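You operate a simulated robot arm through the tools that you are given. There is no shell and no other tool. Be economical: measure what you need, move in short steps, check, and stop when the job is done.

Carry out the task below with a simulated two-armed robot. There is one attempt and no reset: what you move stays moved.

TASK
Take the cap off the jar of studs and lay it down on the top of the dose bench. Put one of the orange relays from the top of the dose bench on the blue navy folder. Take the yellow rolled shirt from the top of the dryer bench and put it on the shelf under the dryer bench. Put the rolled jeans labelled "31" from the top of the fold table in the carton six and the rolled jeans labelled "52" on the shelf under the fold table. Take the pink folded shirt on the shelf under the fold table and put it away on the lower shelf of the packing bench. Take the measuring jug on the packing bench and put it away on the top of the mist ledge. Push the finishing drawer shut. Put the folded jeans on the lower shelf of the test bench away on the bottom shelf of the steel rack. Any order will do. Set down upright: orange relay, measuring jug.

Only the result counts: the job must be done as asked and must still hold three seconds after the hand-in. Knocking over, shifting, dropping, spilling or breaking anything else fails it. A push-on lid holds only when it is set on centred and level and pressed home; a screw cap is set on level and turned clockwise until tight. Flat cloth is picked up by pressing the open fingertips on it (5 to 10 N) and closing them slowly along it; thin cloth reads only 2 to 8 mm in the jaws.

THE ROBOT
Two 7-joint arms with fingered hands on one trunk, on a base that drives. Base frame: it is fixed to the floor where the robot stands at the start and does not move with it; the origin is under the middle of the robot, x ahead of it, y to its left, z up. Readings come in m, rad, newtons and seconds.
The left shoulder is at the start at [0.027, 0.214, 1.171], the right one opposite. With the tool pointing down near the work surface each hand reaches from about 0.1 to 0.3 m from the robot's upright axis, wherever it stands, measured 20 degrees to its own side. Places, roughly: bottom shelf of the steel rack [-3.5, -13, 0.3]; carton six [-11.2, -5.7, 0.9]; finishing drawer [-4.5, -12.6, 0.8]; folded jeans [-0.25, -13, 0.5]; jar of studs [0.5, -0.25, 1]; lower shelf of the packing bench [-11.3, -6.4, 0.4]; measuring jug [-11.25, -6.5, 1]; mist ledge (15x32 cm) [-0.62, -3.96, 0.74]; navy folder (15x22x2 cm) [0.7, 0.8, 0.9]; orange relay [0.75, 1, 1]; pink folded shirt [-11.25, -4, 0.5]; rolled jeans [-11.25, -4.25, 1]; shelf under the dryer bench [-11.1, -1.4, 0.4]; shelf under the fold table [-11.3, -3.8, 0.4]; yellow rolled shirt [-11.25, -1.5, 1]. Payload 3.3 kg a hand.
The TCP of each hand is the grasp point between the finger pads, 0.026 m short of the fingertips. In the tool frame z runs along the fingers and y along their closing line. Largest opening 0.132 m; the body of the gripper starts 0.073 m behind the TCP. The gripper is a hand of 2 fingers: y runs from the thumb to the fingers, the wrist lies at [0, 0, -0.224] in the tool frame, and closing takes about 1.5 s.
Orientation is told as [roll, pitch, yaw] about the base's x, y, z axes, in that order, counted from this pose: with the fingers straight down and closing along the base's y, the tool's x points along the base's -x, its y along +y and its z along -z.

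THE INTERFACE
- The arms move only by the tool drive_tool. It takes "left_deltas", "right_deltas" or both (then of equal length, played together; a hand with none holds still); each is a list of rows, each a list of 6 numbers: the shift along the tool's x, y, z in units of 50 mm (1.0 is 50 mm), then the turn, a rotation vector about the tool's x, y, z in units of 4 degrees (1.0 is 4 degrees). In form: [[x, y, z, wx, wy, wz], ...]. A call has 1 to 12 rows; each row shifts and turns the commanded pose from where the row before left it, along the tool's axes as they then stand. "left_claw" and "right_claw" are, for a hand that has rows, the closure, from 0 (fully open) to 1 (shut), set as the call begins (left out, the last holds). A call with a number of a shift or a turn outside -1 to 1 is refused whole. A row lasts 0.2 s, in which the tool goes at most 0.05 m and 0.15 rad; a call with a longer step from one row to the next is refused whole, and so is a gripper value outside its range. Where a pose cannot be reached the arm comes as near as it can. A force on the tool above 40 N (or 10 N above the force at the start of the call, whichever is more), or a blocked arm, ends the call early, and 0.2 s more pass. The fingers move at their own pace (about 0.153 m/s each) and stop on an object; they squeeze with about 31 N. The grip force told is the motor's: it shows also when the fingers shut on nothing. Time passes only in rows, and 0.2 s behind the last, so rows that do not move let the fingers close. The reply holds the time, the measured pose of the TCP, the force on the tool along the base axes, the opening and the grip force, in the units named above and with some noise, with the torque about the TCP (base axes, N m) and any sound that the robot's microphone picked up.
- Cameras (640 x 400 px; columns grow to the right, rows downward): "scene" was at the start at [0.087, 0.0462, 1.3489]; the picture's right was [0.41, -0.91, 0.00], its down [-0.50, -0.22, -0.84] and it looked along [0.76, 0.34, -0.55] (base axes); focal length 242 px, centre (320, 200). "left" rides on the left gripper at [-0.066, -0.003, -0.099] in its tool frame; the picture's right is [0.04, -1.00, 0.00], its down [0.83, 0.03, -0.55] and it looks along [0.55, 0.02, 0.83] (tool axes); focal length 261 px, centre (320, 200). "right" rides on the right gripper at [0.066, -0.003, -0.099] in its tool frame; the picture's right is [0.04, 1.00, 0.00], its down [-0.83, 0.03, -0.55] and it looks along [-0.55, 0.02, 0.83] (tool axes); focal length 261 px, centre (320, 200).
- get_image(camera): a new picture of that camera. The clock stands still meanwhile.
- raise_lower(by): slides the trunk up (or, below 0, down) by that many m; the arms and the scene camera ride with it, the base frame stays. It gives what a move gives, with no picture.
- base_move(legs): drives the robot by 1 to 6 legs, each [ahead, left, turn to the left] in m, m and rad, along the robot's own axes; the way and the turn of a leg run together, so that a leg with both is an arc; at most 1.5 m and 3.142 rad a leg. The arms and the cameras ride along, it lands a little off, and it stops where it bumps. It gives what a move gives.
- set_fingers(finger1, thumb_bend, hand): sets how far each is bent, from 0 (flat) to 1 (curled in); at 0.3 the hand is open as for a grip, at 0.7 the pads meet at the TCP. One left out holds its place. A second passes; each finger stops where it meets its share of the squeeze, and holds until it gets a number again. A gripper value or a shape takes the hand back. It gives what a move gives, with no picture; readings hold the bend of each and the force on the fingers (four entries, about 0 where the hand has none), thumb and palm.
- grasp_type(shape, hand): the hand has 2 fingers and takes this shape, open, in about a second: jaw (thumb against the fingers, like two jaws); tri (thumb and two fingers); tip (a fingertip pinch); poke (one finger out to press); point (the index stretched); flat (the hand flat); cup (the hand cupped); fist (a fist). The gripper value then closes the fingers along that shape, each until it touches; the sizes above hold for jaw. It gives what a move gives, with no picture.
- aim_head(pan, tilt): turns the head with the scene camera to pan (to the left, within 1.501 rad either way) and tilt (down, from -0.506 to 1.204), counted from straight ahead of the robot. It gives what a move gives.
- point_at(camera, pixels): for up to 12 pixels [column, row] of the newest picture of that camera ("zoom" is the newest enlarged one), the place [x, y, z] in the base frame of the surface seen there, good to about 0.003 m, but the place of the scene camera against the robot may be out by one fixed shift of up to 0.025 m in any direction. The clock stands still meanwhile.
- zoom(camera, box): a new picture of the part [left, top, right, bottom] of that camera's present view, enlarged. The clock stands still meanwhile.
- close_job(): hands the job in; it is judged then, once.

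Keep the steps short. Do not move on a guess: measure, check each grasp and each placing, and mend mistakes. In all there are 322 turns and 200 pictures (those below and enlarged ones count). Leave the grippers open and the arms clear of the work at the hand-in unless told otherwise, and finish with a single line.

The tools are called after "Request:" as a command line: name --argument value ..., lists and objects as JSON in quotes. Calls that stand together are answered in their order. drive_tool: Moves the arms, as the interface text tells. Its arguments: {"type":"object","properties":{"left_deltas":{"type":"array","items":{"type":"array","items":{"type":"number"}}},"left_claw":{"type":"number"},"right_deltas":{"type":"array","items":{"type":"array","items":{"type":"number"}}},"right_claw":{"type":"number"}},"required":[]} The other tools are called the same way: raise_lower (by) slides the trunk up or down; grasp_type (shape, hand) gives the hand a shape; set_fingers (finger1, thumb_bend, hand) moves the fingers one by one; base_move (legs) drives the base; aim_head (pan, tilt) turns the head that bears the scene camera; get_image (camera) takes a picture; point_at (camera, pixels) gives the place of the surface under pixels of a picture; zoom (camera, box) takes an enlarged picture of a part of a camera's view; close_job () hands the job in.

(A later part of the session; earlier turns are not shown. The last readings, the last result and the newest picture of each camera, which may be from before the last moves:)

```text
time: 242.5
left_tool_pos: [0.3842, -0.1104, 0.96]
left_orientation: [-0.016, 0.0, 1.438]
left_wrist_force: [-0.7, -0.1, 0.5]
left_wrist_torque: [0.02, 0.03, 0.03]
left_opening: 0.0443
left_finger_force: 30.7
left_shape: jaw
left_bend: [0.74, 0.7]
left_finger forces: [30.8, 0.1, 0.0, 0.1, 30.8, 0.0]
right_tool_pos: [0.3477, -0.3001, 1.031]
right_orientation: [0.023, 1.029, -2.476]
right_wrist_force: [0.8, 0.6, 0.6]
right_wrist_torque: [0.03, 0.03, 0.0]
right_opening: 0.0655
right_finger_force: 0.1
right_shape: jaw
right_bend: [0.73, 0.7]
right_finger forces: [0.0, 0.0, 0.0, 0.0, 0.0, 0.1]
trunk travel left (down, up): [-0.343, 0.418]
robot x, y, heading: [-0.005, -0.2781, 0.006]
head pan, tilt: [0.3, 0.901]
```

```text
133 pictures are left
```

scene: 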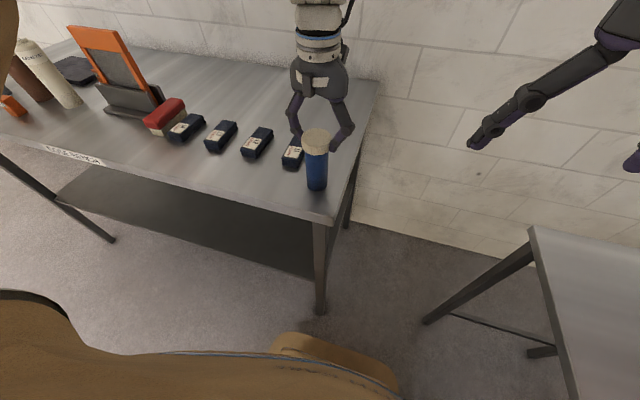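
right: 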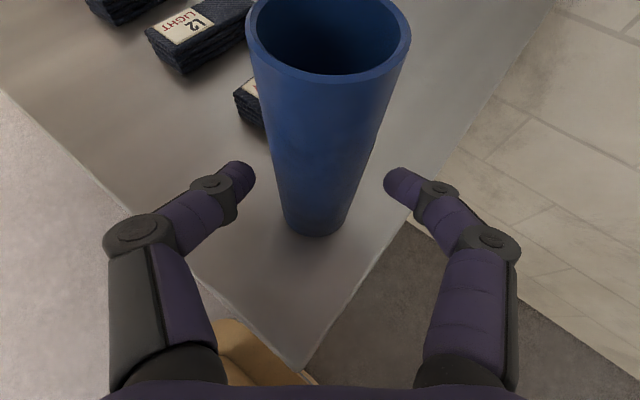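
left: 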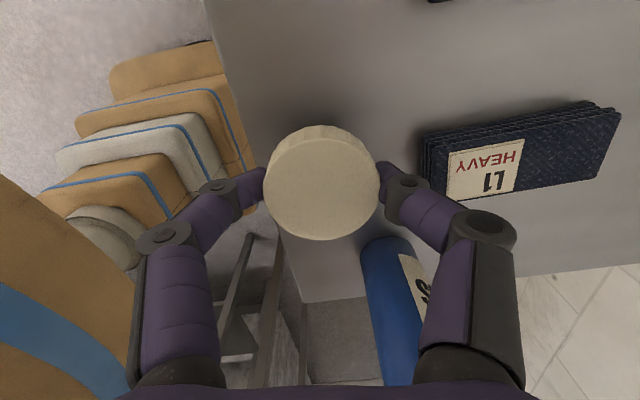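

The cap is level over the free spot. I'll lower it gently to the table.

Request:
drive_tool --left_deltas '[[0, 0, 0.2, 0, 0, 0], [0, 0, 0.2, 0, 0, 0], [0, 0, 0.15, 0, 0, 0], [0, 0, 0.06, 0, 0, 0], [0, 0, 0.06, 0, 0, 0], [0, 0, 0, 0, 0, 0]]'

```text
time: 243.9
left_tool_pos: [0.3849, -0.1116, 0.9273]
left_orientation: [-0.016, -0.001, 1.439]
left_wrist_force: [0.0, -0.5, 0.0]
left_wrist_torque: [-0.01, 0.01, 0.04]
left_opening: 0.0435
left_finger_force: 30.9
left_shape: jaw
left_bend: [0.74, 0.7]
left_finger forces: [30.8, 0.0, 0.1, 0.0, 30.8, 0.1]
right_tool_pos: [0.3475, -0.2994, 1.0312]
right_orientation: [0.025, 1.029, -2.477]
right_wrist_force: [-0.1, -0.9, 0.0]
right_wrist_torque: [0.0, 0.0, 0.03]
right_opening: 0.0658
right_finger_force: 0.0
right_shape: jaw
right_bend: [0.73, 0.7]
right_finger forces: [0.0, 0.0, 0.0, 0.0, 0.0, 0.1]
trunk travel left (down, up): [-0.343, 0.418]
robot x, y, heading: [-0.0049, -0.2804, 0.005]
head pan, tilt: [0.3, 0.901]
```

Request:
drive_tool --left_deltas '[[0, 0, 0.05, 0, 0, 0], [0, 0, 0.05, 0, 0, 0], [0, 0, 0.05, 0, 0, 0], [0, 0, 0, 0, 0, 0]]'

```text
time: 244.6
left_tool_pos: [0.3882, -0.1108, 0.9244]
left_orientation: [-0.026, 0.001, 1.441]
left_wrist_force: [-2.3, 2.9, 18.4]
left_wrist_torque: [0.12, 0.32, -0.08]
left_opening: 0.046
left_finger_force: 31.2
left_shape: jaw
left_bend: [0.75, 0.7]
left_finger forces: [44.7, 0.0, 0.0, 0.1, 35.2, 0.1]
right_tool_pos: [0.3457, -0.2994, 1.0307]
right_orientation: [0.023, 1.032, -2.477]
right_wrist_force: [0.9, -0.2, -0.4]
right_wrist_torque: [-0.03, 0.02, -0.03]
right_opening: 0.0658
right_finger_force: 0.1
right_shape: jaw
right_bend: [0.73, 0.7]
right_finger forces: [0.0, 0.0, 0.0, 0.1, 0.0, 0.1]
trunk travel left (down, up): [-0.343, 0.418]
robot x, y, heading: [-0.0041, -0.2791, 0.013]
head pan, tilt: [0.3, 0.901]
stopped in row 3 (left hand): the force on the tool passed its limit at 44 N (the readings are from after the stop); the commanded pose is now the measured one
```

Contact with the table. I'll open and lift away.

Request:
drive_tool --left_deltas '[[0, 0, -0.03, 0, 0, 0], [0, 0, 0, 0, 0, 0], [0, 0, 0, 0, 0, 0], [0, 0, -0.5, 0, 0, 0], [0, 0, -0.8, 0, 0, 0], [0, 0, -0.8, 0, 0, 0], [0, 0, -0.6, 0, 0, 0], [0, 0, 0, 0, 0, 0]]' --left_claw 0.45

Request:
get_image --camera "left"

```text
time: 246.4
left_tool_pos: [0.384, -0.1121, 1.0611]
left_orientation: [-0.023, 0.002, 1.44]
left_wrist_force: [-0.1, 0.4, -0.7]
left_wrist_torque: [0.0, 0.03, 0.01]
left_opening: 0.0722
left_finger_force: 0.2
left_shape: jaw
left_bend: [0.72, 0.7]
left_finger forces: [0.1, 0.1, 0.0, 0.0, 0.0, 0.0]
right_tool_pos: [0.3472, -0.2994, 1.0304]
right_orientation: [0.024, 1.031, -2.479]
right_wrist_force: [-0.4, 0.6, 0.4]
right_wrist_torque: [-0.02, 0.02, 0.01]
right_opening: 0.0659
right_finger_force: 0.2
right_shape: jaw
right_bend: [0.73, 0.7]
right_finger forces: [0.1, 0.0, 0.0, 0.1, 0.0, 0.0]
trunk travel left (down, up): [-0.343, 0.418]
robot x, y, heading: [-0.0047, -0.2763, 0.004]
head pan, tilt: [0.3, 0.901]
```

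```text
132 pictures are left
```

left: 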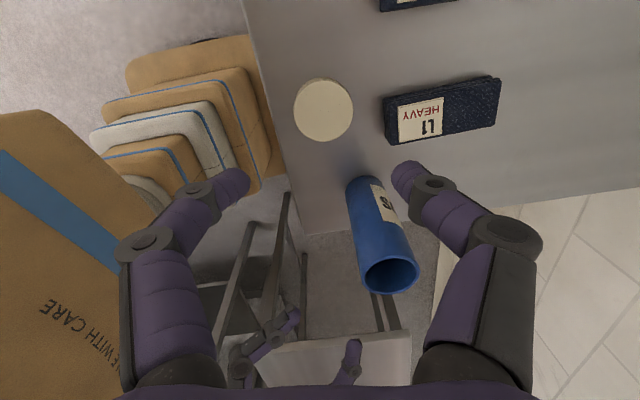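

The cap lies flat on the bench and the open jar stands upright; that part is done. Next, the relay. I'll back off, un-tilt the right hand and drive to the left part of the bench.

Request:
base_move --legs '[[-0.35, 0, 0], [0, 1.15, 0]]'

Request:
drive_tool --right_deltas '[[0, 0, 0, 0, -1, 0], [0, 0, 0, 0, -1, 0], [0, 0, 0, 0, -1, 0], [0, 0, 0, 0, -1, 0], [0, 0, 0, 0, -1, 0], [0, 0, 0, 0, -1, 0], [0, 0, 0, 0, -1, 0], [0, 0, 0, 0, -1, 0], [0, 0, 0, 0, -1, 0], [0, 0, 0, 0, -1, 0], [0, 0, 0, 0, -1, 0], [0, 0, 0, 0, -1, 0]]' --right_claw 0.0 --left_deltas '[[0, 0, 0, 0, 0, 1], [0, 0, 0, 0, 0, 1], [0, 0, 0, 0, 0, 1], [0, 0, 0, 0, 0, 1], [0, 0, 0, 0, 0, 1], [0, 0, 0, 0, 0, 1], [0, 0, 0, 0, 0, 1], [0, 0, 0, 0, 0, 1], [0, 0, 0, 0, 0, 1], [0, 0, 0, 0, 0, 1], [0, 0, 0, 0, 0, 1], [0, 0, 0, 0, 0, 1]]' --left_claw 0.0

Request:
aim_head --pan 0.1 --tilt 0.45

Request:
get_image --camera "scene"

```text
time: 254.0
left_tool_pos: [-0.0012, 1.0309, 1.0603]
left_orientation: [-0.022, 0.001, 1.469]
left_wrist_force: [-0.2, -0.8, 0.7]
left_wrist_torque: [-0.01, 0.0, -0.01]
left_opening: 0.0723
left_finger_force: 0.1
left_shape: jaw
left_bend: [0.72, 0.7]
left_finger forces: [0.0, 0.0, 0.0, 0.0, 0.1, 0.0]
right_tool_pos: [-0.033, 0.8417, 1.0304]
right_orientation: [0.024, 1.03, -2.451]
right_wrist_force: [0.0, -0.5, -0.3]
right_wrist_torque: [-0.01, -0.03, -0.03]
right_opening: 0.0657
right_finger_force: 0.1
right_shape: jaw
right_bend: [0.73, 0.7]
right_finger forces: [0.0, 0.0, 0.0, 0.1, 0.0, 0.0]
trunk travel left (down, up): [-0.343, 0.418]
robot x, y, heading: [-0.3858, 0.8534, 0.031]
head pan, tilt: [0.3, 0.901]
```

```text
time: 256.6
left_tool_pos: [-0.0022, 1.0307, 1.0609]
left_orientation: [-0.014, -0.016, 0.631]
left_wrist_force: [0.1, -0.8, 0.6]
left_wrist_torque: [0.03, 0.0, 0.0]
left_opening: 0.1316
left_finger_force: 0.1
left_shape: jaw
left_bend: [0.3, 0.3]
left_finger forces: [0.1, 0.0, 0.0, 0.0, 0.0, 0.0]
right_tool_pos: [-0.0335, 0.8408, 1.0299]
right_orientation: [0.012, 0.191, -2.469]
right_wrist_force: [0.5, 0.0, -0.4]
right_wrist_torque: [0.0, 0.02, -0.02]
right_opening: 0.1319
right_finger_force: 0.0
right_shape: jaw
right_bend: [0.3, 0.3]
right_finger forces: [0.0, 0.1, 0.1, 0.0, 0.1, 0.0]
trunk travel left (down, up): [-0.343, 0.418]
robot x, y, heading: [-0.3834, 0.8516, 0.036]
head pan, tilt: [0.3, 0.901]
```

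```text
time: 257.5
left_tool_pos: [-0.0028, 1.0306, 1.0614]
left_orientation: [-0.015, -0.017, 0.632]
left_wrist_force: [-0.4, 0.6, -0.5]
left_wrist_torque: [0.0, 0.01, -0.01]
left_opening: 0.1322
left_finger_force: 0.1
left_shape: jaw
left_bend: [0.3, 0.3]
left_finger forces: [0.0, 0.1, 0.0, 0.1, 0.1, 0.1]
right_tool_pos: [-0.034, 0.841, 1.0314]
right_orientation: [0.011, 0.191, -2.466]
right_wrist_force: [-0.9, 0.0, -0.6]
right_wrist_torque: [0.02, -0.01, -0.01]
right_opening: 0.132
right_finger_force: 0.0
right_shape: jaw
right_bend: [0.3, 0.3]
right_finger forces: [0.1, 0.1, 0.0, 0.0, 0.0, 0.1]
trunk travel left (down, up): [-0.343, 0.418]
robot x, y, heading: [-0.3828, 0.8533, 0.034]
head pan, tilt: [0.099, 0.45]
```

```text
131 pictures are left
```

scene: 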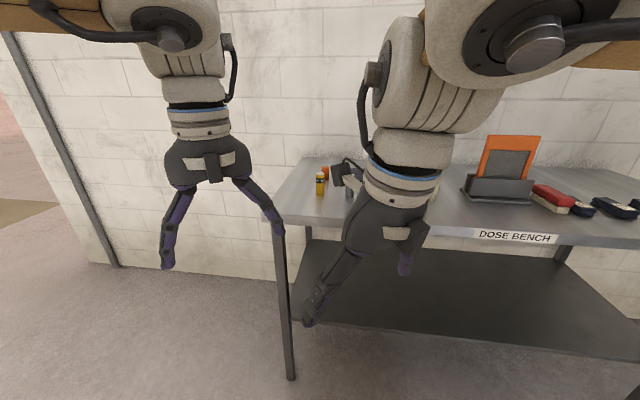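

Request:
zoom --camera "scene" --box '[270, 140, 450, 240]'

Request:
point_at --camera "scene" --pixels '[[322, 185], [325, 171], [275, 210], [300, 160], [400, 220], [348, 195]]'

```text
3.56 times, centred on (360, 190) of scene
```

zoom: 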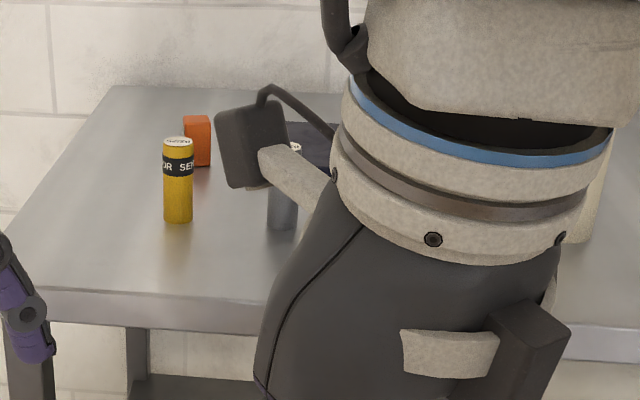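

```text
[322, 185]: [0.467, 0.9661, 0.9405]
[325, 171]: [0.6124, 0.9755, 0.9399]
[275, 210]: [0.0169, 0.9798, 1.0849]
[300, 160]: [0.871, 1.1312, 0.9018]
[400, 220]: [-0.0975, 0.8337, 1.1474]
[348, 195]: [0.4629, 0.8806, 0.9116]
```

There is one relay at about (0.62,0.975), and the first picture showed another at (0.61,0.60) near the folder. I'll drive to y≈0.65 and look at this area without the arm in the way.

Request:
base_move --legs '[[0.2, -0.17, -0.034]]'

Request:
raise_lower --by 0.2

Request:
aim_head --pan 0.0 --tilt 0.65

Request:
get_image --camera "scene"

Request:
get_image --camera "right"

```text
time: 259.4
left_tool_pos: [0.2095, 0.8517, 1.0611]
left_orientation: [-0.017, -0.015, 0.594]
left_wrist_force: [0.2, -0.1, 0.4]
left_wrist_torque: [0.02, -0.01, -0.01]
left_opening: 0.1319
left_finger_force: 0.1
left_shape: jaw
left_bend: [0.3, 0.3]
left_finger forces: [0.0, 0.1, 0.0, 0.0, 0.0, 0.0]
right_tool_pos: [0.1701, 0.6646, 1.0301]
right_orientation: [0.012, 0.192, -2.504]
right_wrist_force: [0.0, -0.5, -0.3]
right_wrist_torque: [0.03, 0.04, 0.01]
right_opening: 0.1317
right_finger_force: 0.3
right_shape: jaw
right_bend: [0.3, 0.3]
right_finger forces: [0.1, 0.1, 0.0, 0.0, 0.0, 0.1]
trunk travel left (down, up): [-0.343, 0.418]
robot x, y, heading: [-0.1827, 0.6923, 0.004]
head pan, tilt: [0.099, 0.45]
```

```text
time: 261.6
left_tool_pos: [0.2097, 0.8546, 1.2617]
left_orientation: [-0.016, -0.014, 0.595]
left_wrist_force: [-0.5, -0.7, -0.5]
left_wrist_torque: [0.01, -0.03, 0.03]
left_opening: 0.1319
left_finger_force: 0.1
left_shape: jaw
left_bend: [0.3, 0.3]
left_finger forces: [0.0, 0.0, 0.0, 0.0, 0.1, 0.0]
right_tool_pos: [0.1706, 0.6647, 1.2308]
right_orientation: [0.011, 0.193, -2.507]
right_wrist_force: [0.7, 0.0, 0.3]
right_wrist_torque: [0.0, -0.01, 0.0]
right_opening: 0.1319
right_finger_force: 0.1
right_shape: jaw
right_bend: [0.3, 0.3]
right_finger forces: [0.0, 0.0, 0.0, 0.0, 0.0, 0.1]
trunk travel left (down, up): [-0.543, 0.218]
robot x, y, heading: [-0.1816, 0.6887, -0.001]
head pan, tilt: [0.099, 0.45]
```

```text
time: 262.3
left_tool_pos: [0.2097, 0.8533, 1.2618]
left_orientation: [-0.015, -0.018, 0.596]
left_wrist_force: [0.1, -0.3, -0.5]
left_wrist_torque: [-0.01, 0.03, -0.01]
left_opening: 0.132
left_finger_force: 0.1
left_shape: jaw
left_bend: [0.3, 0.3]
left_finger forces: [0.1, 0.0, 0.0, 0.0, 0.0, 0.1]
right_tool_pos: [0.1705, 0.6658, 1.2303]
right_orientation: [0.012, 0.193, -2.504]
right_wrist_force: [0.1, 1.0, 0.3]
right_wrist_torque: [-0.01, 0.02, -0.01]
right_opening: 0.1321
right_finger_force: 0.0
right_shape: jaw
right_bend: [0.3, 0.3]
right_finger forces: [0.0, 0.1, 0.0, 0.0, 0.2, 0.0]
trunk travel left (down, up): [-0.543, 0.218]
robot x, y, heading: [-0.1771, 0.6917, 0.003]
head pan, tilt: [0.0, 0.649]
```

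```text
129 pictures are left
```

scene: 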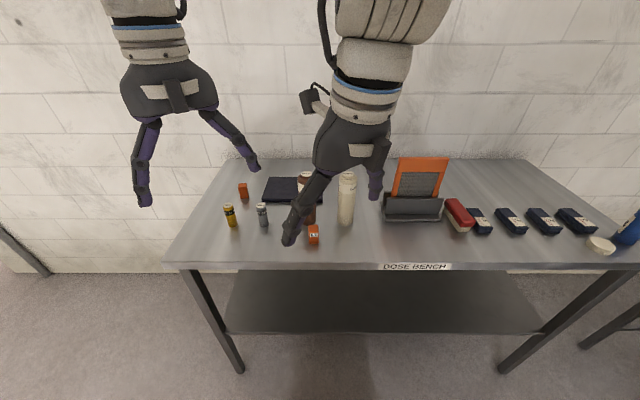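

```text
128 pictures are left
```

right: 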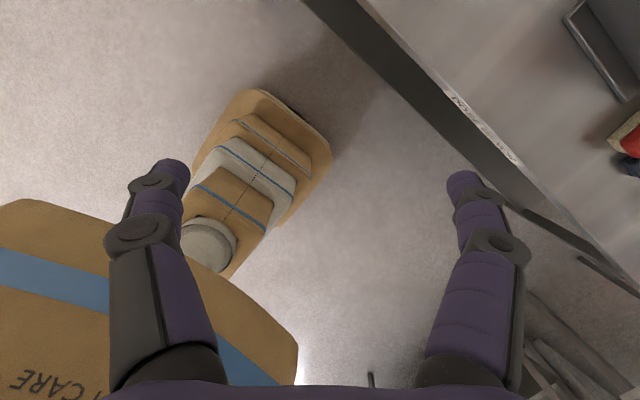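

A relay stands near the bench front at (314,235). I'll zoom and measure it.

Request:
zoom --camera "scene" --box '[200, 150, 400, 275]'

Request:
point_at --camera "zoom" --pixels '[[364, 250], [364, 285], [340, 270], [135, 130], [210, 100], [330, 95], [205, 160], [310, 165], [340, 235], [195, 175], [350, 155], [470, 200]]'

```text
3.20 times, centred on (300, 212) of scene
```

zoom: 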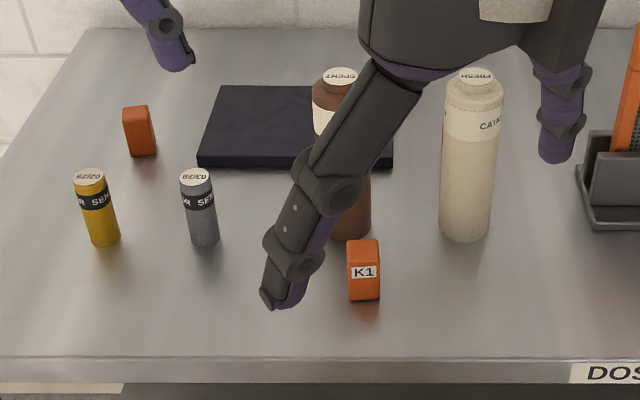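

```text
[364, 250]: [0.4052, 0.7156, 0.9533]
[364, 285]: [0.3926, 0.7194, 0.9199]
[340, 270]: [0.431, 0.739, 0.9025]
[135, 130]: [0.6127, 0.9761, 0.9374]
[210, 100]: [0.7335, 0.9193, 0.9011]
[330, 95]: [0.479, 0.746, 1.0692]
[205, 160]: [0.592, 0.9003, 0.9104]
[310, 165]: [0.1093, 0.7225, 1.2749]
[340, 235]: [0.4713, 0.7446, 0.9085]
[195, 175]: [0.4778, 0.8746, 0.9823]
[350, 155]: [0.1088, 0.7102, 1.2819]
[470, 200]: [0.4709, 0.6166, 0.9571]
```

Relay K1 stands near the front; with the camera shift it is at about (0.41,0.707), top z 0.95. The folder's near edge is at x≈0.605, top ≈0.92. The right hand will take K1 with a 45° forward tilt, so I can then reach over the folder. I'll lower the trunk, turn and tilt the right hand.

Request:
raise_lower --by -0.25

Request:
drive_tool --right_deltas '[[0, 0, 0, 0, 0, 1], [0, 0, 0, 0, 0, 1], [0, 0, 0, 0, 0, 1], [0, 0, 0, 0, 0, 1], [0, 0, 0, 0, 0, 1], [0, 0, 0, 0, 0, 1], [0, 0, 0, 0, 0, 1], [0, 0, 0, 0, 0, 1], [0, 0, 0, 0, 1, 0], [0, 0, 0, 0, 1, 0], [0, 0, 0, 0, 1, 0], [0, 0, 0, 0, 1, 0]]'

Request:
drive_tool --right_deltas '[[0, 0, 0, 0, 1, 0], [0, 0, 0, 0, 1, 0], [0, 0, 0, 0, 1, 0], [0, 0, 0, 0, 1, 0], [0, 0, 0, 0, 1, 0], [0, 0, 0, 0, 0, 0]]' --right_claw 0.5

Request:
base_move --legs '[[0.08, 0.07, 0]]'

Request:
get_image --camera "right"

```text
time: 264.9
left_tool_pos: [0.2089, 0.8532, 1.0121]
left_orientation: [-0.019, -0.016, 0.596]
left_wrist_force: [0.6, -0.7, 0.3]
left_wrist_torque: [0.0, 0.02, -0.01]
left_opening: 0.1321
left_finger_force: 0.0
left_shape: jaw
left_bend: [0.3, 0.3]
left_finger forces: [0.1, 0.1, 0.0, 0.0, 0.0, 0.1]
right_tool_pos: [0.1698, 0.6649, 0.9815]
right_orientation: [0.014, 0.194, -2.504]
right_wrist_force: [0.6, -1.0, -0.4]
right_wrist_torque: [-0.01, 0.04, -0.01]
right_opening: 0.132
right_finger_force: 0.1
right_shape: jaw
right_bend: [0.3, 0.3]
right_finger forces: [0.1, 0.1, 0.1, 0.1, 0.0, 0.0]
trunk travel left (down, up): [-0.293, 0.468]
robot x, y, heading: [-0.1826, 0.6888, -0.0]
head pan, tilt: [0.0, 0.649]
```

```text
time: 267.5
left_tool_pos: [0.2093, 0.8537, 1.0116]
left_orientation: [-0.014, -0.016, 0.595]
left_wrist_force: [0.2, -0.3, 0.3]
left_wrist_torque: [0.0, 0.02, -0.03]
left_opening: 0.1317
left_finger_force: 0.1
left_shape: jaw
left_bend: [0.3, 0.3]
left_finger forces: [0.0, 0.0, 0.1, 0.0, 0.1, 0.1]
right_tool_pos: [0.1696, 0.6657, 0.9803]
right_orientation: [-0.101, 0.449, -3.1]
right_wrist_force: [-0.7, -0.1, -0.3]
right_wrist_torque: [-0.04, -0.01, 0.01]
right_opening: 0.1319
right_finger_force: 0.1
right_shape: jaw
right_bend: [0.3, 0.3]
right_finger forces: [0.0, 0.1, 0.1, 0.0, 0.0, 0.0]
trunk travel left (down, up): [-0.293, 0.468]
robot x, y, heading: [-0.1809, 0.6876, 0.001]
head pan, tilt: [0.0, 0.649]
```

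```text
time: 269.1
left_tool_pos: [0.2102, 0.854, 1.011]
left_orientation: [-0.016, -0.017, 0.593]
left_wrist_force: [0.3, -0.9, -0.3]
left_wrist_torque: [0.0, -0.01, -0.04]
left_opening: 0.1321
left_finger_force: 0.1
left_shape: jaw
left_bend: [0.3, 0.3]
left_finger forces: [0.1, 0.0, 0.0, 0.1, 0.0, 0.0]
right_tool_pos: [0.1886, 0.6436, 0.9702]
right_orientation: [-0.106, 0.774, 3.072]
right_wrist_force: [0.5, 0.1, 0.2]
right_wrist_torque: [-0.02, -0.02, 0.02]
right_opening: 0.0664
right_finger_force: 0.1
right_shape: jaw
right_bend: [0.73, 0.7]
right_finger forces: [0.0, 0.0, 0.0, 0.1, 0.0, 0.0]
trunk travel left (down, up): [-0.293, 0.468]
robot x, y, heading: [-0.1826, 0.689, -0.001]
head pan, tilt: [0.0, 0.649]
stopped in row 6 (right hand): the arm was blocked; the commanded pose is now the measured one
```

```text
time: 270.3
left_tool_pos: [0.289, 0.9242, 1.0087]
left_orientation: [-0.016, -0.017, 0.594]
left_wrist_force: [0.7, -0.2, -0.3]
left_wrist_torque: [-0.03, -0.02, -0.03]
left_opening: 0.1319
left_finger_force: 0.0
left_shape: jaw
left_bend: [0.3, 0.3]
left_finger forces: [0.0, 0.0, 0.1, 0.0, 0.0, 0.1]
right_tool_pos: [0.2692, 0.7143, 0.9685]
right_orientation: [-0.101, 0.778, 3.076]
right_wrist_force: [0.0, -0.4, 0.1]
right_wrist_torque: [-0.04, 0.02, -0.01]
right_opening: 0.0666
right_finger_force: 0.0
right_shape: jaw
right_bend: [0.73, 0.7]
right_finger forces: [0.0, 0.0, 0.1, 0.0, 0.1, 0.0]
trunk travel left (down, up): [-0.293, 0.468]
robot x, y, heading: [-0.1003, 0.7591, -0.001]
head pan, tilt: [0.0, 0.649]
```

```text
126 pictures are left
```

right: 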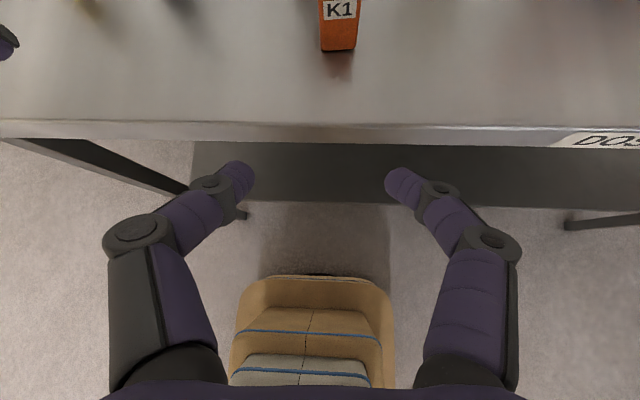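

Request:
point_at --camera "right" --pixels '[[340, 10], [323, 40], [356, 40], [338, 48], [340, 30]]'

```text
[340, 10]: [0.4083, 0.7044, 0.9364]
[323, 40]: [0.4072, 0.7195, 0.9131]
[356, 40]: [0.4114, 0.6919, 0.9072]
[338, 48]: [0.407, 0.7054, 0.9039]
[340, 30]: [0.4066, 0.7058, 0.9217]
```

K1's front face is at x 0.407, y 0.692–0.720. I'll drive forward 9 cm, then set the pre-grasp at (0.353,0.700,0.998).

Request:
base_move --legs '[[0.09, 0, 0]]'

Request:
drive_tool --right_deltas '[[0.35, 0.24, -0.53, 0, 0, 0], [0, 0, 0, 0, 0, 0]]'

Request:
get_image --camera "right"

```text
time: 271.4
left_tool_pos: [0.3821, 0.9222, 1.0101]
left_orientation: [-0.016, -0.015, 0.595]
left_wrist_force: [-0.3, -0.5, -0.2]
left_wrist_torque: [0.0, 0.03, -0.02]
left_opening: 0.1319
left_finger_force: 0.0
left_shape: jaw
left_bend: [0.3, 0.3]
left_finger forces: [0.0, 0.0, 0.1, 0.0, 0.1, 0.0]
right_tool_pos: [0.3606, 0.7126, 0.969]
right_orientation: [-0.103, 0.776, 3.074]
right_wrist_force: [0.1, -0.7, 0.5]
right_wrist_torque: [-0.01, -0.02, -0.02]
right_opening: 0.0664
right_finger_force: 0.1
right_shape: jaw
right_bend: [0.73, 0.7]
right_finger forces: [0.0, 0.0, 0.0, 0.1, 0.1, 0.0]
trunk travel left (down, up): [-0.293, 0.468]
robot x, y, heading: [-0.0098, 0.7544, -0.001]
head pan, tilt: [0.0, 0.649]
```

```text
time: 272.0
left_tool_pos: [0.3799, 0.9234, 1.0107]
left_orientation: [-0.016, -0.014, 0.594]
left_wrist_force: [0.5, -0.6, -0.6]
left_wrist_torque: [0.0, 0.03, -0.05]
left_opening: 0.1319
left_finger_force: 0.1
left_shape: jaw
left_bend: [0.3, 0.3]
left_finger forces: [0.1, 0.0, 0.0, 0.1, 0.0, 0.0]
right_tool_pos: [0.3555, 0.6939, 0.9954]
right_orientation: [-0.09, 0.771, 3.072]
right_wrist_force: [0.0, -0.1, -0.2]
right_wrist_torque: [0.04, -0.02, -0.03]
right_opening: 0.0664
right_finger_force: 0.0
right_shape: jaw
right_bend: [0.73, 0.7]
right_finger forces: [0.1, 0.1, 0.0, 0.0, 0.0, 0.0]
trunk travel left (down, up): [-0.293, 0.468]
robot x, y, heading: [-0.0128, 0.7635, -0.003]
head pan, tilt: [0.0, 0.649]
```

```text
125 pictures are left
```

right: 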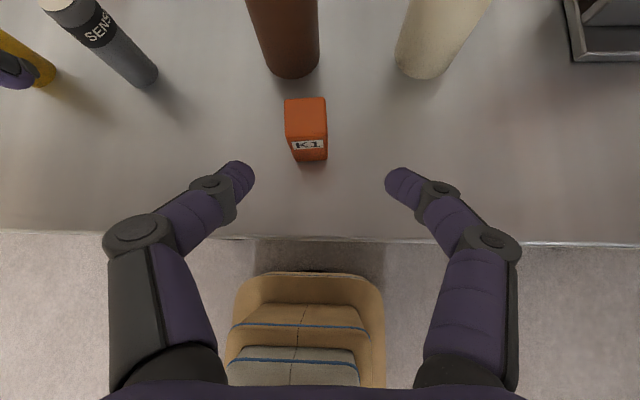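

K1 is slightly left (column 306). I'll correct and advance 7.7 cm along the fingers.

Request:
drive_tool --right_deltas '[[0, -0.18, 0.1, 0, 0, 0], [0, 0, 0.48, 0, 0, 0], [0, 0, 0.48, 0, 0, 0], [0, 0, 0.46, 0, 0, 0], [0, 0, 0, 0, 0, 0]]'

Request:
get_image --camera "right"

```text
time: 273.2
left_tool_pos: [0.3803, 0.9234, 1.0114]
left_orientation: [-0.014, -0.018, 0.594]
left_wrist_force: [-0.1, -0.1, -0.3]
left_wrist_torque: [0.01, 0.0, 0.03]
left_opening: 0.1319
left_finger_force: 0.1
left_shape: jaw
left_bend: [0.3, 0.3]
left_finger forces: [0.1, 0.0, 0.0, 0.1, 0.0, 0.0]
right_tool_pos: [0.4064, 0.711, 0.9465]
right_orientation: [-0.104, 0.775, 3.071]
right_wrist_force: [0.0, 0.1, 0.3]
right_wrist_torque: [0.01, -0.03, -0.01]
right_opening: 0.0664
right_finger_force: 0.1
right_shape: jaw
right_bend: [0.73, 0.7]
right_finger forces: [0.0, 0.0, 0.0, 0.0, 0.0, 0.1]
trunk travel left (down, up): [-0.293, 0.468]
robot x, y, heading: [-0.0096, 0.7588, -0.003]
head pan, tilt: [0.0, 0.649]
```

```text
124 pictures are left
```

right: 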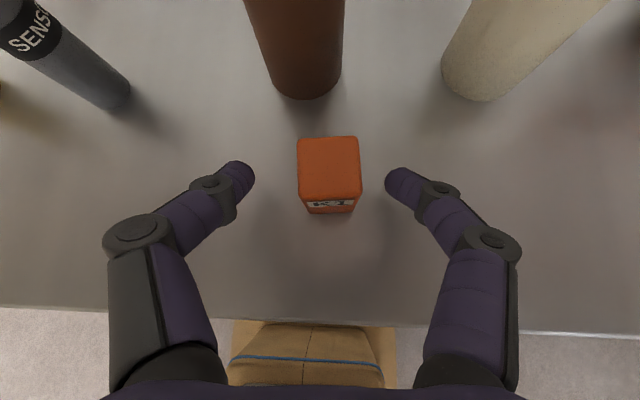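

K1 sits centred between the tips. I'll close.

Request:
drive_tool --right_deltas '[[0, 0.05, 0.1, 0, 0, 0], [0, 0, 0, 0, 0, 0], [0, 0, 0, 0, 0, 0]]' --right_claw 0.7

Request:
drive_tool --right_deltas '[[0, 0, 0, 0, 0, 0], [0, 0, 0, 0, 0, 0], [0, 0, 0, 0, 0, 0]]' --right_claw 1.0

Request:
get_image --camera "right"

```text
time: 274.0
left_tool_pos: [0.3813, 0.9234, 1.0097]
left_orientation: [-0.015, -0.017, 0.596]
left_wrist_force: [0.0, 0.0, 0.4]
left_wrist_torque: [-0.01, -0.03, -0.02]
left_opening: 0.1321
left_finger_force: 0.0
left_shape: jaw
left_bend: [0.3, 0.3]
left_finger forces: [0.0, 0.0, 0.0, 0.0, 0.0, 0.0]
right_tool_pos: [0.4097, 0.7103, 0.9419]
right_orientation: [-0.102, 0.778, 3.072]
right_wrist_force: [-0.4, 1.0, 0.7]
right_wrist_torque: [0.0, 0.01, 0.06]
right_opening: 0.0399
right_finger_force: 0.1
right_shape: jaw
right_bend: [0.73, 0.7]
right_finger forces: [0.0, 0.0, 0.0, 0.0, 0.0, 0.1]
trunk travel left (down, up): [-0.293, 0.468]
robot x, y, heading: [-0.0081, 0.7582, -0.001]
head pan, tilt: [0.0, 0.649]
```

```text
time: 274.8
left_tool_pos: [0.3803, 0.9232, 1.0109]
left_orientation: [-0.016, -0.017, 0.596]
left_wrist_force: [0.0, 0.9, -0.2]
left_wrist_torque: [0.02, -0.02, 0.02]
left_opening: 0.1318
left_finger_force: 0.0
left_shape: jaw
left_bend: [0.3, 0.3]
left_finger forces: [0.1, 0.1, 0.0, 0.0, 0.1, 0.1]
right_tool_pos: [0.4115, 0.71, 0.942]
right_orientation: [-0.104, 0.776, 3.071]
right_wrist_force: [0.0, 0.4, 0.0]
right_wrist_torque: [0.02, 0.0, 0.03]
right_opening: 0.0225
right_finger_force: 31.1
right_shape: jaw
right_bend: [0.73, 0.7]
right_finger forces: [28.0, 0.0, 0.0, 0.0, 27.9, 0.0]
trunk travel left (down, up): [-0.293, 0.468]
robot x, y, heading: [-0.0118, 0.7588, -0.007]
head pan, tilt: [0.0, 0.649]
```

```text
123 pictures are left
```

right: 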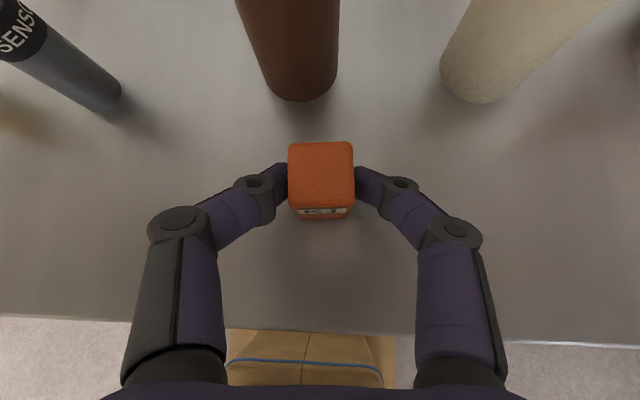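

K1 is held with 28 N. I'll lift with the trunk by 0.10 m, pull the left hand back, and drive left and forward so it passes above and between the cylinders toward the folder.

Request:
raise_lower --by 0.1

Request:
drive_tool --left_deltas '[[0.7, 0, -0.3, 0, 0, 0], [0.7, 0, -0.2, 0, 0, 0], [0.7, 0, 0, 0, 0, 0]]'

Request:
base_move --legs '[[0, 0.125, 0.003], [0.06, 0, 0]]'

Request:
get_image --camera "right"

```text
time: 276.1
left_tool_pos: [0.3808, 0.9226, 1.1098]
left_orientation: [-0.018, -0.016, 0.595]
left_wrist_force: [0.1, -0.1, 0.1]
left_wrist_torque: [-0.01, -0.01, 0.01]
left_opening: 0.1318
left_finger_force: 0.0
left_shape: jaw
left_bend: [0.3, 0.3]
left_finger forces: [0.0, 0.0, 0.1, 0.1, 0.1, 0.0]
right_tool_pos: [0.411, 0.7093, 1.0434]
right_orientation: [-0.102, 0.775, 3.073]
right_wrist_force: [-0.1, 0.3, -0.4]
right_wrist_torque: [0.0, -0.01, 0.01]
right_opening: 0.0226
right_finger_force: 31.4
right_shape: jaw
right_bend: [0.73, 0.7]
right_finger forces: [27.9, 0.0, 0.1, 0.1, 27.9, 0.0]
trunk travel left (down, up): [-0.393, 0.368]
robot x, y, heading: [-0.0096, 0.7623, -0.005]
head pan, tilt: [0.0, 0.649]
```

```text
time: 276.9
left_tool_pos: [0.29, 0.864, 1.1362]
left_orientation: [-0.015, -0.017, 0.597]
left_wrist_force: [0.0, -0.2, 0.3]
left_wrist_torque: [0.01, -0.01, 0.02]
left_opening: 0.132
left_finger_force: 0.0
left_shape: jaw
left_bend: [0.3, 0.3]
left_finger forces: [0.0, 0.1, 0.0, 0.0, 0.0, 0.0]
right_tool_pos: [0.4098, 0.7089, 1.0433]
right_orientation: [-0.103, 0.778, 3.07]
right_wrist_force: [0.1, 0.5, -0.1]
right_wrist_torque: [0.01, 0.03, 0.0]
right_opening: 0.0227
right_finger_force: 30.9
right_shape: jaw
right_bend: [0.73, 0.7]
right_finger forces: [27.9, 0.0, 0.0, 0.0, 27.9, 0.1]
trunk travel left (down, up): [-0.393, 0.368]
robot x, y, heading: [-0.0069, 0.7583, -0.0]
head pan, tilt: [0.0, 0.649]
```

```text
time: 278.7
left_tool_pos: [0.3527, 0.9903, 1.1343]
left_orientation: [-0.014, -0.015, 0.595]
left_wrist_force: [-0.7, -0.3, -0.5]
left_wrist_torque: [0.02, -0.01, 0.01]
left_opening: 0.132
left_finger_force: 0.1
left_shape: jaw
left_bend: [0.3, 0.3]
left_finger forces: [0.0, 0.0, 0.0, 0.1, 0.0, 0.0]
right_tool_pos: [0.4728, 0.8356, 1.0409]
right_orientation: [-0.103, 0.775, 3.075]
right_wrist_force: [0.3, -0.1, -0.6]
right_wrist_torque: [-0.02, 0.02, 0.02]
right_opening: 0.0229
right_finger_force: 30.9
right_shape: jaw
right_bend: [0.73, 0.7]
right_finger forces: [28.0, 0.0, 0.0, 0.0, 28.0, 0.0]
trunk travel left (down, up): [-0.393, 0.368]
robot x, y, heading: [0.0506, 0.8859, 0.0]
head pan, tilt: [0.0, 0.649]
```

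```text
122 pictures are left
```

right: 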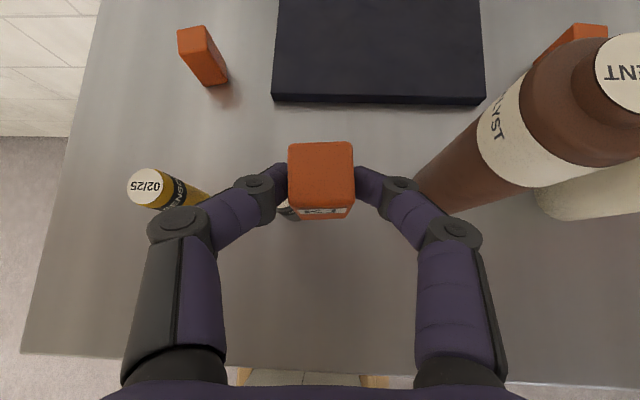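

The folder lies straight ahead. I'll measure it.

Request:
point_at --camera "right" --pixels '[[278, 95], [480, 96], [380, 60], [285, 10], [470, 20], [420, 180]]'

Request:
drive_tool --right_deltas '[[0.4, 0, 0.4, 0, 0, 0], [0.4, 0, 0.4, 0, 0, 0], [0.4, 0, 0.4, 0, 0, 0], [0, 0, 0, 0, 0, 0]]'

Request:
get_image --camera "right"

```text
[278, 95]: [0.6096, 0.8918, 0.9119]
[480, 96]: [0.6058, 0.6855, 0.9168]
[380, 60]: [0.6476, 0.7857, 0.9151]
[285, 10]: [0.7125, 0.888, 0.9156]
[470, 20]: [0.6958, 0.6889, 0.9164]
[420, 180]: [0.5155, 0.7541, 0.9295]
```

```text
time: 279.7
left_tool_pos: [0.3503, 0.9913, 1.1349]
left_orientation: [-0.016, -0.018, 0.595]
left_wrist_force: [0.6, -0.6, 0.6]
left_wrist_torque: [0.0, -0.02, -0.01]
left_opening: 0.1319
left_finger_force: 0.0
left_shape: jaw
left_bend: [0.3, 0.3]
left_finger forces: [0.0, 0.0, 0.0, 0.1, 0.0, 0.1]
right_tool_pos: [0.5555, 0.8362, 1.0422]
right_orientation: [-0.103, 0.777, 3.074]
right_wrist_force: [-0.6, 0.2, -0.7]
right_wrist_torque: [-0.03, 0.0, 0.0]
right_opening: 0.0223
right_finger_force: 31.1
right_shape: jaw
right_bend: [0.73, 0.7]
right_finger forces: [27.9, 0.1, 0.1, 0.0, 27.9, 0.1]
trunk travel left (down, up): [-0.393, 0.368]
robot x, y, heading: [0.047, 0.8853, 0.0]
head pan, tilt: [0.0, 0.649]
```

```text
121 pictures are left
```

right: 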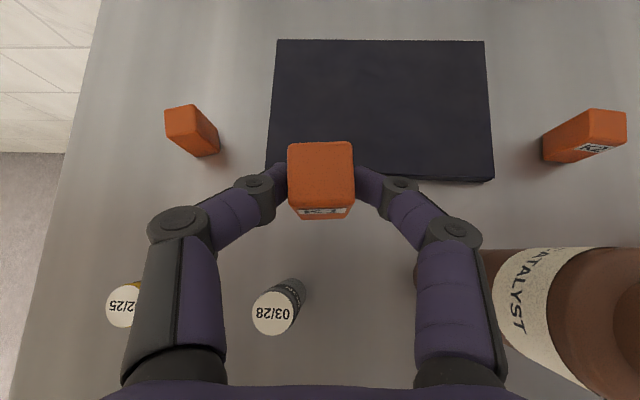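

Clear path: the grey cylinder is on the left under the hand, the bottle on the right. I'll go forward 8 cm more.

Request:
drive_tool --right_deltas '[[0.4, -0.03, 0.4, 0, 0, 0], [0.4, -0.03, 0.4, 0, 0, 0], [0.34, 0, 0.33, 0, 0, 0], [0, 0, 0, 0, 0, 0]]'

Request:
get_image --camera "right"

```text
time: 280.7
left_tool_pos: [0.3506, 0.992, 1.1362]
left_orientation: [-0.015, -0.016, 0.594]
left_wrist_force: [0.1, 0.1, 1.5]
left_wrist_torque: [-0.02, -0.02, -0.01]
left_opening: 0.1321
left_finger_force: 0.1
left_shape: jaw
left_bend: [0.3, 0.3]
left_finger forces: [0.1, 0.1, 0.0, 0.0, 0.0, 0.1]
right_tool_pos: [0.6359, 0.8409, 1.0412]
right_orientation: [-0.103, 0.777, 3.074]
right_wrist_force: [0.1, -0.6, -0.5]
right_wrist_torque: [-0.01, -0.01, -0.01]
right_opening: 0.0228
right_finger_force: 30.8
right_shape: jaw
right_bend: [0.73, 0.7]
right_finger forces: [27.9, 0.1, 0.1, 0.1, 27.9, 0.1]
trunk travel left (down, up): [-0.393, 0.368]
robot x, y, heading: [0.0527, 0.887, -0.004]
head pan, tilt: [0.0, 0.649]
```

```text
120 pictures are left
```

right: 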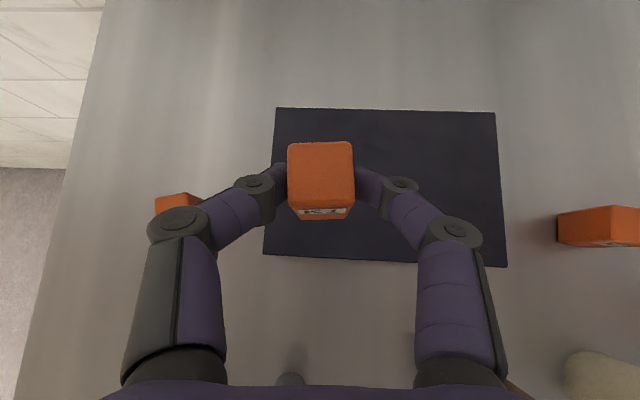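

K1 is above the folder. I'll lower 7.6 cm by the trunk.

Request:
raise_lower --by -0.076

Request:
drive_tool --right_deltas '[[-0.03, 0, 0.03, 0, 0, 0], [-0.03, 0, 0.03, 0, 0, 0], [0, 0, 0, 0, 0, 0]]'

```text
time: 281.9
left_tool_pos: [0.351, 0.9899, 1.0589]
left_orientation: [-0.015, -0.017, 0.596]
left_wrist_force: [-0.1, -0.7, -0.1]
left_wrist_torque: [-0.01, 0.04, 0.03]
left_opening: 0.1324
left_finger_force: 0.0
left_shape: jaw
left_bend: [0.3, 0.3]
left_finger forces: [0.0, 0.0, 0.0, 0.0, 0.0, 0.0]
right_tool_pos: [0.6354, 0.84, 0.9662]
right_orientation: [-0.102, 0.776, 3.073]
right_wrist_force: [0.6, 0.5, -1.2]
right_wrist_torque: [0.01, -0.01, 0.01]
right_opening: 0.0225
right_finger_force: 30.7
right_shape: jaw
right_bend: [0.73, 0.7]
right_finger forces: [27.9, 0.1, 0.0, 0.1, 27.9, 0.0]
trunk travel left (down, up): [-0.317, 0.444]
robot x, y, heading: [0.054, 0.8797, -0.001]
head pan, tilt: [0.0, 0.649]
```

```text
time: 282.7
left_tool_pos: [0.3495, 0.9901, 1.0583]
left_orientation: [-0.017, -0.018, 0.594]
left_wrist_force: [0.8, 0.3, 0.9]
left_wrist_torque: [0.01, -0.03, 0.0]
left_opening: 0.1317
left_finger_force: 0.1
left_shape: jaw
left_bend: [0.3, 0.3]
left_finger forces: [0.0, 0.1, 0.1, 0.1, 0.0, 0.0]
right_tool_pos: [0.6359, 0.8402, 0.9612]
right_orientation: [-0.101, 0.776, 3.076]
right_wrist_force: [1.2, -0.2, -0.7]
right_wrist_torque: [0.02, -0.01, 0.03]
right_opening: 0.0225
right_finger_force: 30.8
right_shape: jaw
right_bend: [0.73, 0.7]
right_finger forces: [27.9, 0.1, 0.1, 0.0, 27.9, 0.0]
trunk travel left (down, up): [-0.317, 0.444]
robot x, y, heading: [0.0493, 0.8854, -0.001]
head pan, tilt: [0.0, 0.649]
```

Not touching yet. I'll go down in 1 mm steps.

Request:
drive_tool --right_deltas '[[-0.015, 0, 0.015, 0, 0, 0], [-0.015, 0, 0.015, 0, 0, 0], [-0.015, 0, 0.015, 0, 0, 0], [0, 0, 0, 0, 0, 0]]'

```text
time: 283.7
left_tool_pos: [0.351, 0.9918, 1.059]
left_orientation: [-0.015, -0.02, 0.594]
left_wrist_force: [0.1, -0.7, -0.8]
left_wrist_torque: [0.01, -0.01, 0.0]
left_opening: 0.1319
left_finger_force: 0.1
left_shape: jaw
left_bend: [0.3, 0.3]
left_finger forces: [0.0, 0.0, 0.0, 0.1, 0.0, 0.0]
right_tool_pos: [0.6358, 0.8417, 0.9589]
right_orientation: [-0.103, 0.774, 3.072]
right_wrist_force: [0.2, -0.2, -0.4]
right_wrist_torque: [0.03, -0.01, 0.0]
right_opening: 0.0225
right_finger_force: 31.1
right_shape: jaw
right_bend: [0.73, 0.7]
right_finger forces: [27.9, 0.0, 0.0, 0.0, 27.9, 0.1]
trunk travel left (down, up): [-0.317, 0.444]
robot x, y, heading: [0.0491, 0.8838, 0.002]
head pan, tilt: [0.0, 0.649]
```

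Request:
drive_tool --right_deltas '[[-0.015, 0, 0.015, 0, 0, 0], [-0.015, 0, 0.015, 0, 0, 0], [-0.015, 0, 0.015, 0, 0, 0], [0, 0, 0, 0, 0, 0]]'

Request:
zoom --camera "scene" --box '[240, 100, 440, 225]'

```text
time: 284.7
left_tool_pos: [0.35, 0.9916, 1.059]
left_orientation: [-0.017, -0.018, 0.595]
left_wrist_force: [1.5, 0.0, -0.4]
left_wrist_torque: [0.0, 0.01, -0.03]
left_opening: 0.1319
left_finger_force: 0.0
left_shape: jaw
left_bend: [0.3, 0.3]
left_finger forces: [0.0, 0.0, 0.1, 0.0, 0.1, 0.0]
right_tool_pos: [0.6355, 0.8421, 0.9577]
right_orientation: [-0.103, 0.78, 3.072]
right_wrist_force: [1.2, 0.9, 10.4]
right_wrist_torque: [-0.01, -0.18, 0.02]
right_opening: 0.0226
right_finger_force: 31.1
right_shape: jaw
right_bend: [0.73, 0.7]
right_finger forces: [29.9, 0.0, 0.1, 0.0, 30.5, 0.0]
trunk travel left (down, up): [-0.317, 0.444]
robot x, y, heading: [0.049, 0.8837, 0.002]
head pan, tilt: [0.0, 0.649]
```

```text
3.20 times, centred on (340, 162) of scene
```

zoom: 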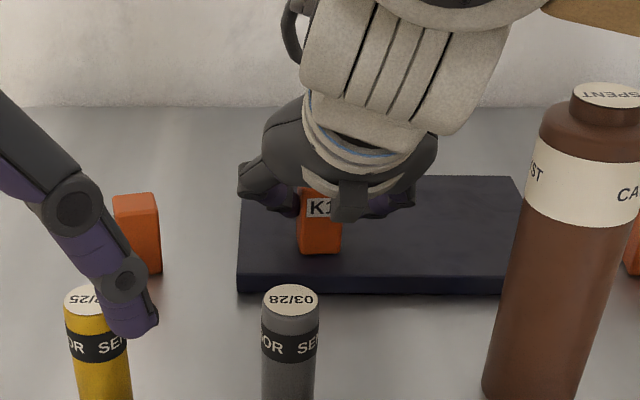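

Contact at 10 N, and K1 stands upright on the folder. I'll open and retreat along the fingers.

Request:
drive_tool --right_deltas '[[0, 0, 0, 0, 0, 0], [0, 0, 0, 0, 0, 0], [0, 0, 0, 0, 0, 0], [0, 0, -0.3, 0, 0, 0], [0, 0, -0.5, 0, 0, 0], [0, 0, -0.6, 0, 0, 0], [0, 0, -0.6, 0, 0, 0], [0, 0, 0, 0, 0, 0]]' --right_claw 0.5

Request:
get_image --camera "right"

```text
time: 286.5
left_tool_pos: [0.3503, 0.9905, 1.0596]
left_orientation: [-0.014, -0.015, 0.598]
left_wrist_force: [0.9, -0.1, -0.1]
left_wrist_torque: [0.01, -0.04, 0.01]
left_opening: 0.1318
left_finger_force: 0.0
left_shape: jaw
left_bend: [0.3, 0.3]
left_finger forces: [0.0, 0.1, 0.0, 0.0, 0.1, 0.0]
right_tool_pos: [0.5653, 0.8334, 1.025]
right_orientation: [-0.103, 0.776, 3.074]
right_wrist_force: [-0.3, 0.6, -0.4]
right_wrist_torque: [0.03, -0.01, 0.02]
right_opening: 0.0655
right_finger_force: 0.0
right_shape: jaw
right_bend: [0.73, 0.7]
right_finger forces: [0.0, 0.0, 0.1, 0.0, 0.0, 0.0]
trunk travel left (down, up): [-0.317, 0.444]
robot x, y, heading: [0.0492, 0.8838, 0.001]
head pan, tilt: [0.0, 0.649]
```

```text
118 pictures are left
```

right: 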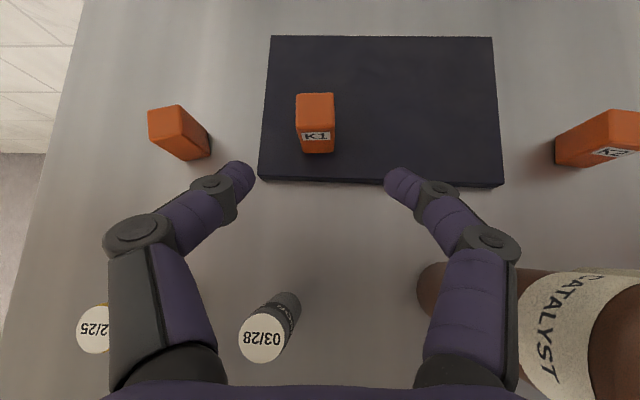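

K1 stands upright on the folder and its neighbours are untouched. Now I'll raise, back away from the bench, turn round and look across the hall toward the dryer bench at (-11.2,-1.5).

Request:
raise_lower --by 0.1

Request:
base_move --legs '[[-0.5, 0, 0], [0, 0, 3.1416]]'

Request:
aim_head --pan 0.2 --tilt 0.15

Request:
get_image --camera "scene"

```text
time: 287.8
left_tool_pos: [0.3507, 0.9918, 1.1602]
left_orientation: [-0.015, -0.015, 0.599]
left_wrist_force: [-0.7, -0.3, -0.5]
left_wrist_torque: [0.01, 0.01, 0.02]
left_opening: 0.1316
left_finger_force: 0.0
left_shape: jaw
left_bend: [0.3, 0.3]
left_finger forces: [0.1, 0.0, 0.0, 0.0, 0.0, 0.0]
right_tool_pos: [0.5669, 0.8355, 1.1254]
right_orientation: [-0.102, 0.774, 3.074]
right_wrist_force: [-0.9, -0.4, 0.3]
right_wrist_torque: [-0.02, 0.0, 0.02]
right_opening: 0.0655
right_finger_force: 0.2
right_shape: jaw
right_bend: [0.73, 0.7]
right_finger forces: [0.0, 0.1, 0.1, 0.0, 0.1, 0.0]
trunk travel left (down, up): [-0.417, 0.344]
robot x, y, heading: [0.0509, 0.8831, -0.002]
head pan, tilt: [0.0, 0.649]
```

```text
refused: 3.1416 is not a number from -3.14159 to 3.14159
```

```text
time: 288.7
left_tool_pos: [0.3505, 0.9911, 1.1585]
left_orientation: [-0.015, -0.017, 0.594]
left_wrist_force: [-0.1, -0.9, -0.1]
left_wrist_torque: [-0.05, -0.01, -0.01]
left_opening: 0.1314
left_finger_force: 0.0
left_shape: jaw
left_bend: [0.3, 0.3]
left_finger forces: [0.0, 0.0, 0.0, 0.0, 0.0, 0.0]
right_tool_pos: [0.5662, 0.8352, 1.1262]
right_orientation: [-0.102, 0.777, 3.073]
right_wrist_force: [0.1, 0.0, 0.2]
right_wrist_torque: [-0.02, 0.02, -0.02]
right_opening: 0.0655
right_finger_force: 0.0
right_shape: jaw
right_bend: [0.73, 0.7]
right_finger forces: [0.0, 0.0, 0.1, 0.0, 0.0, 0.0]
trunk travel left (down, up): [-0.417, 0.344]
robot x, y, heading: [0.0508, 0.8845, -0.002]
head pan, tilt: [0.201, 0.15]
```

```text
117 pictures are left
```

scene: 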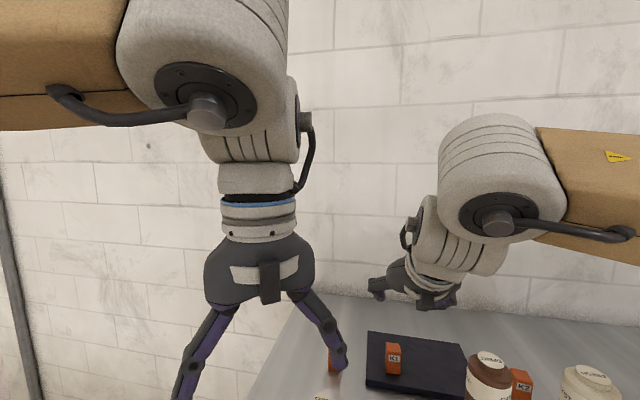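

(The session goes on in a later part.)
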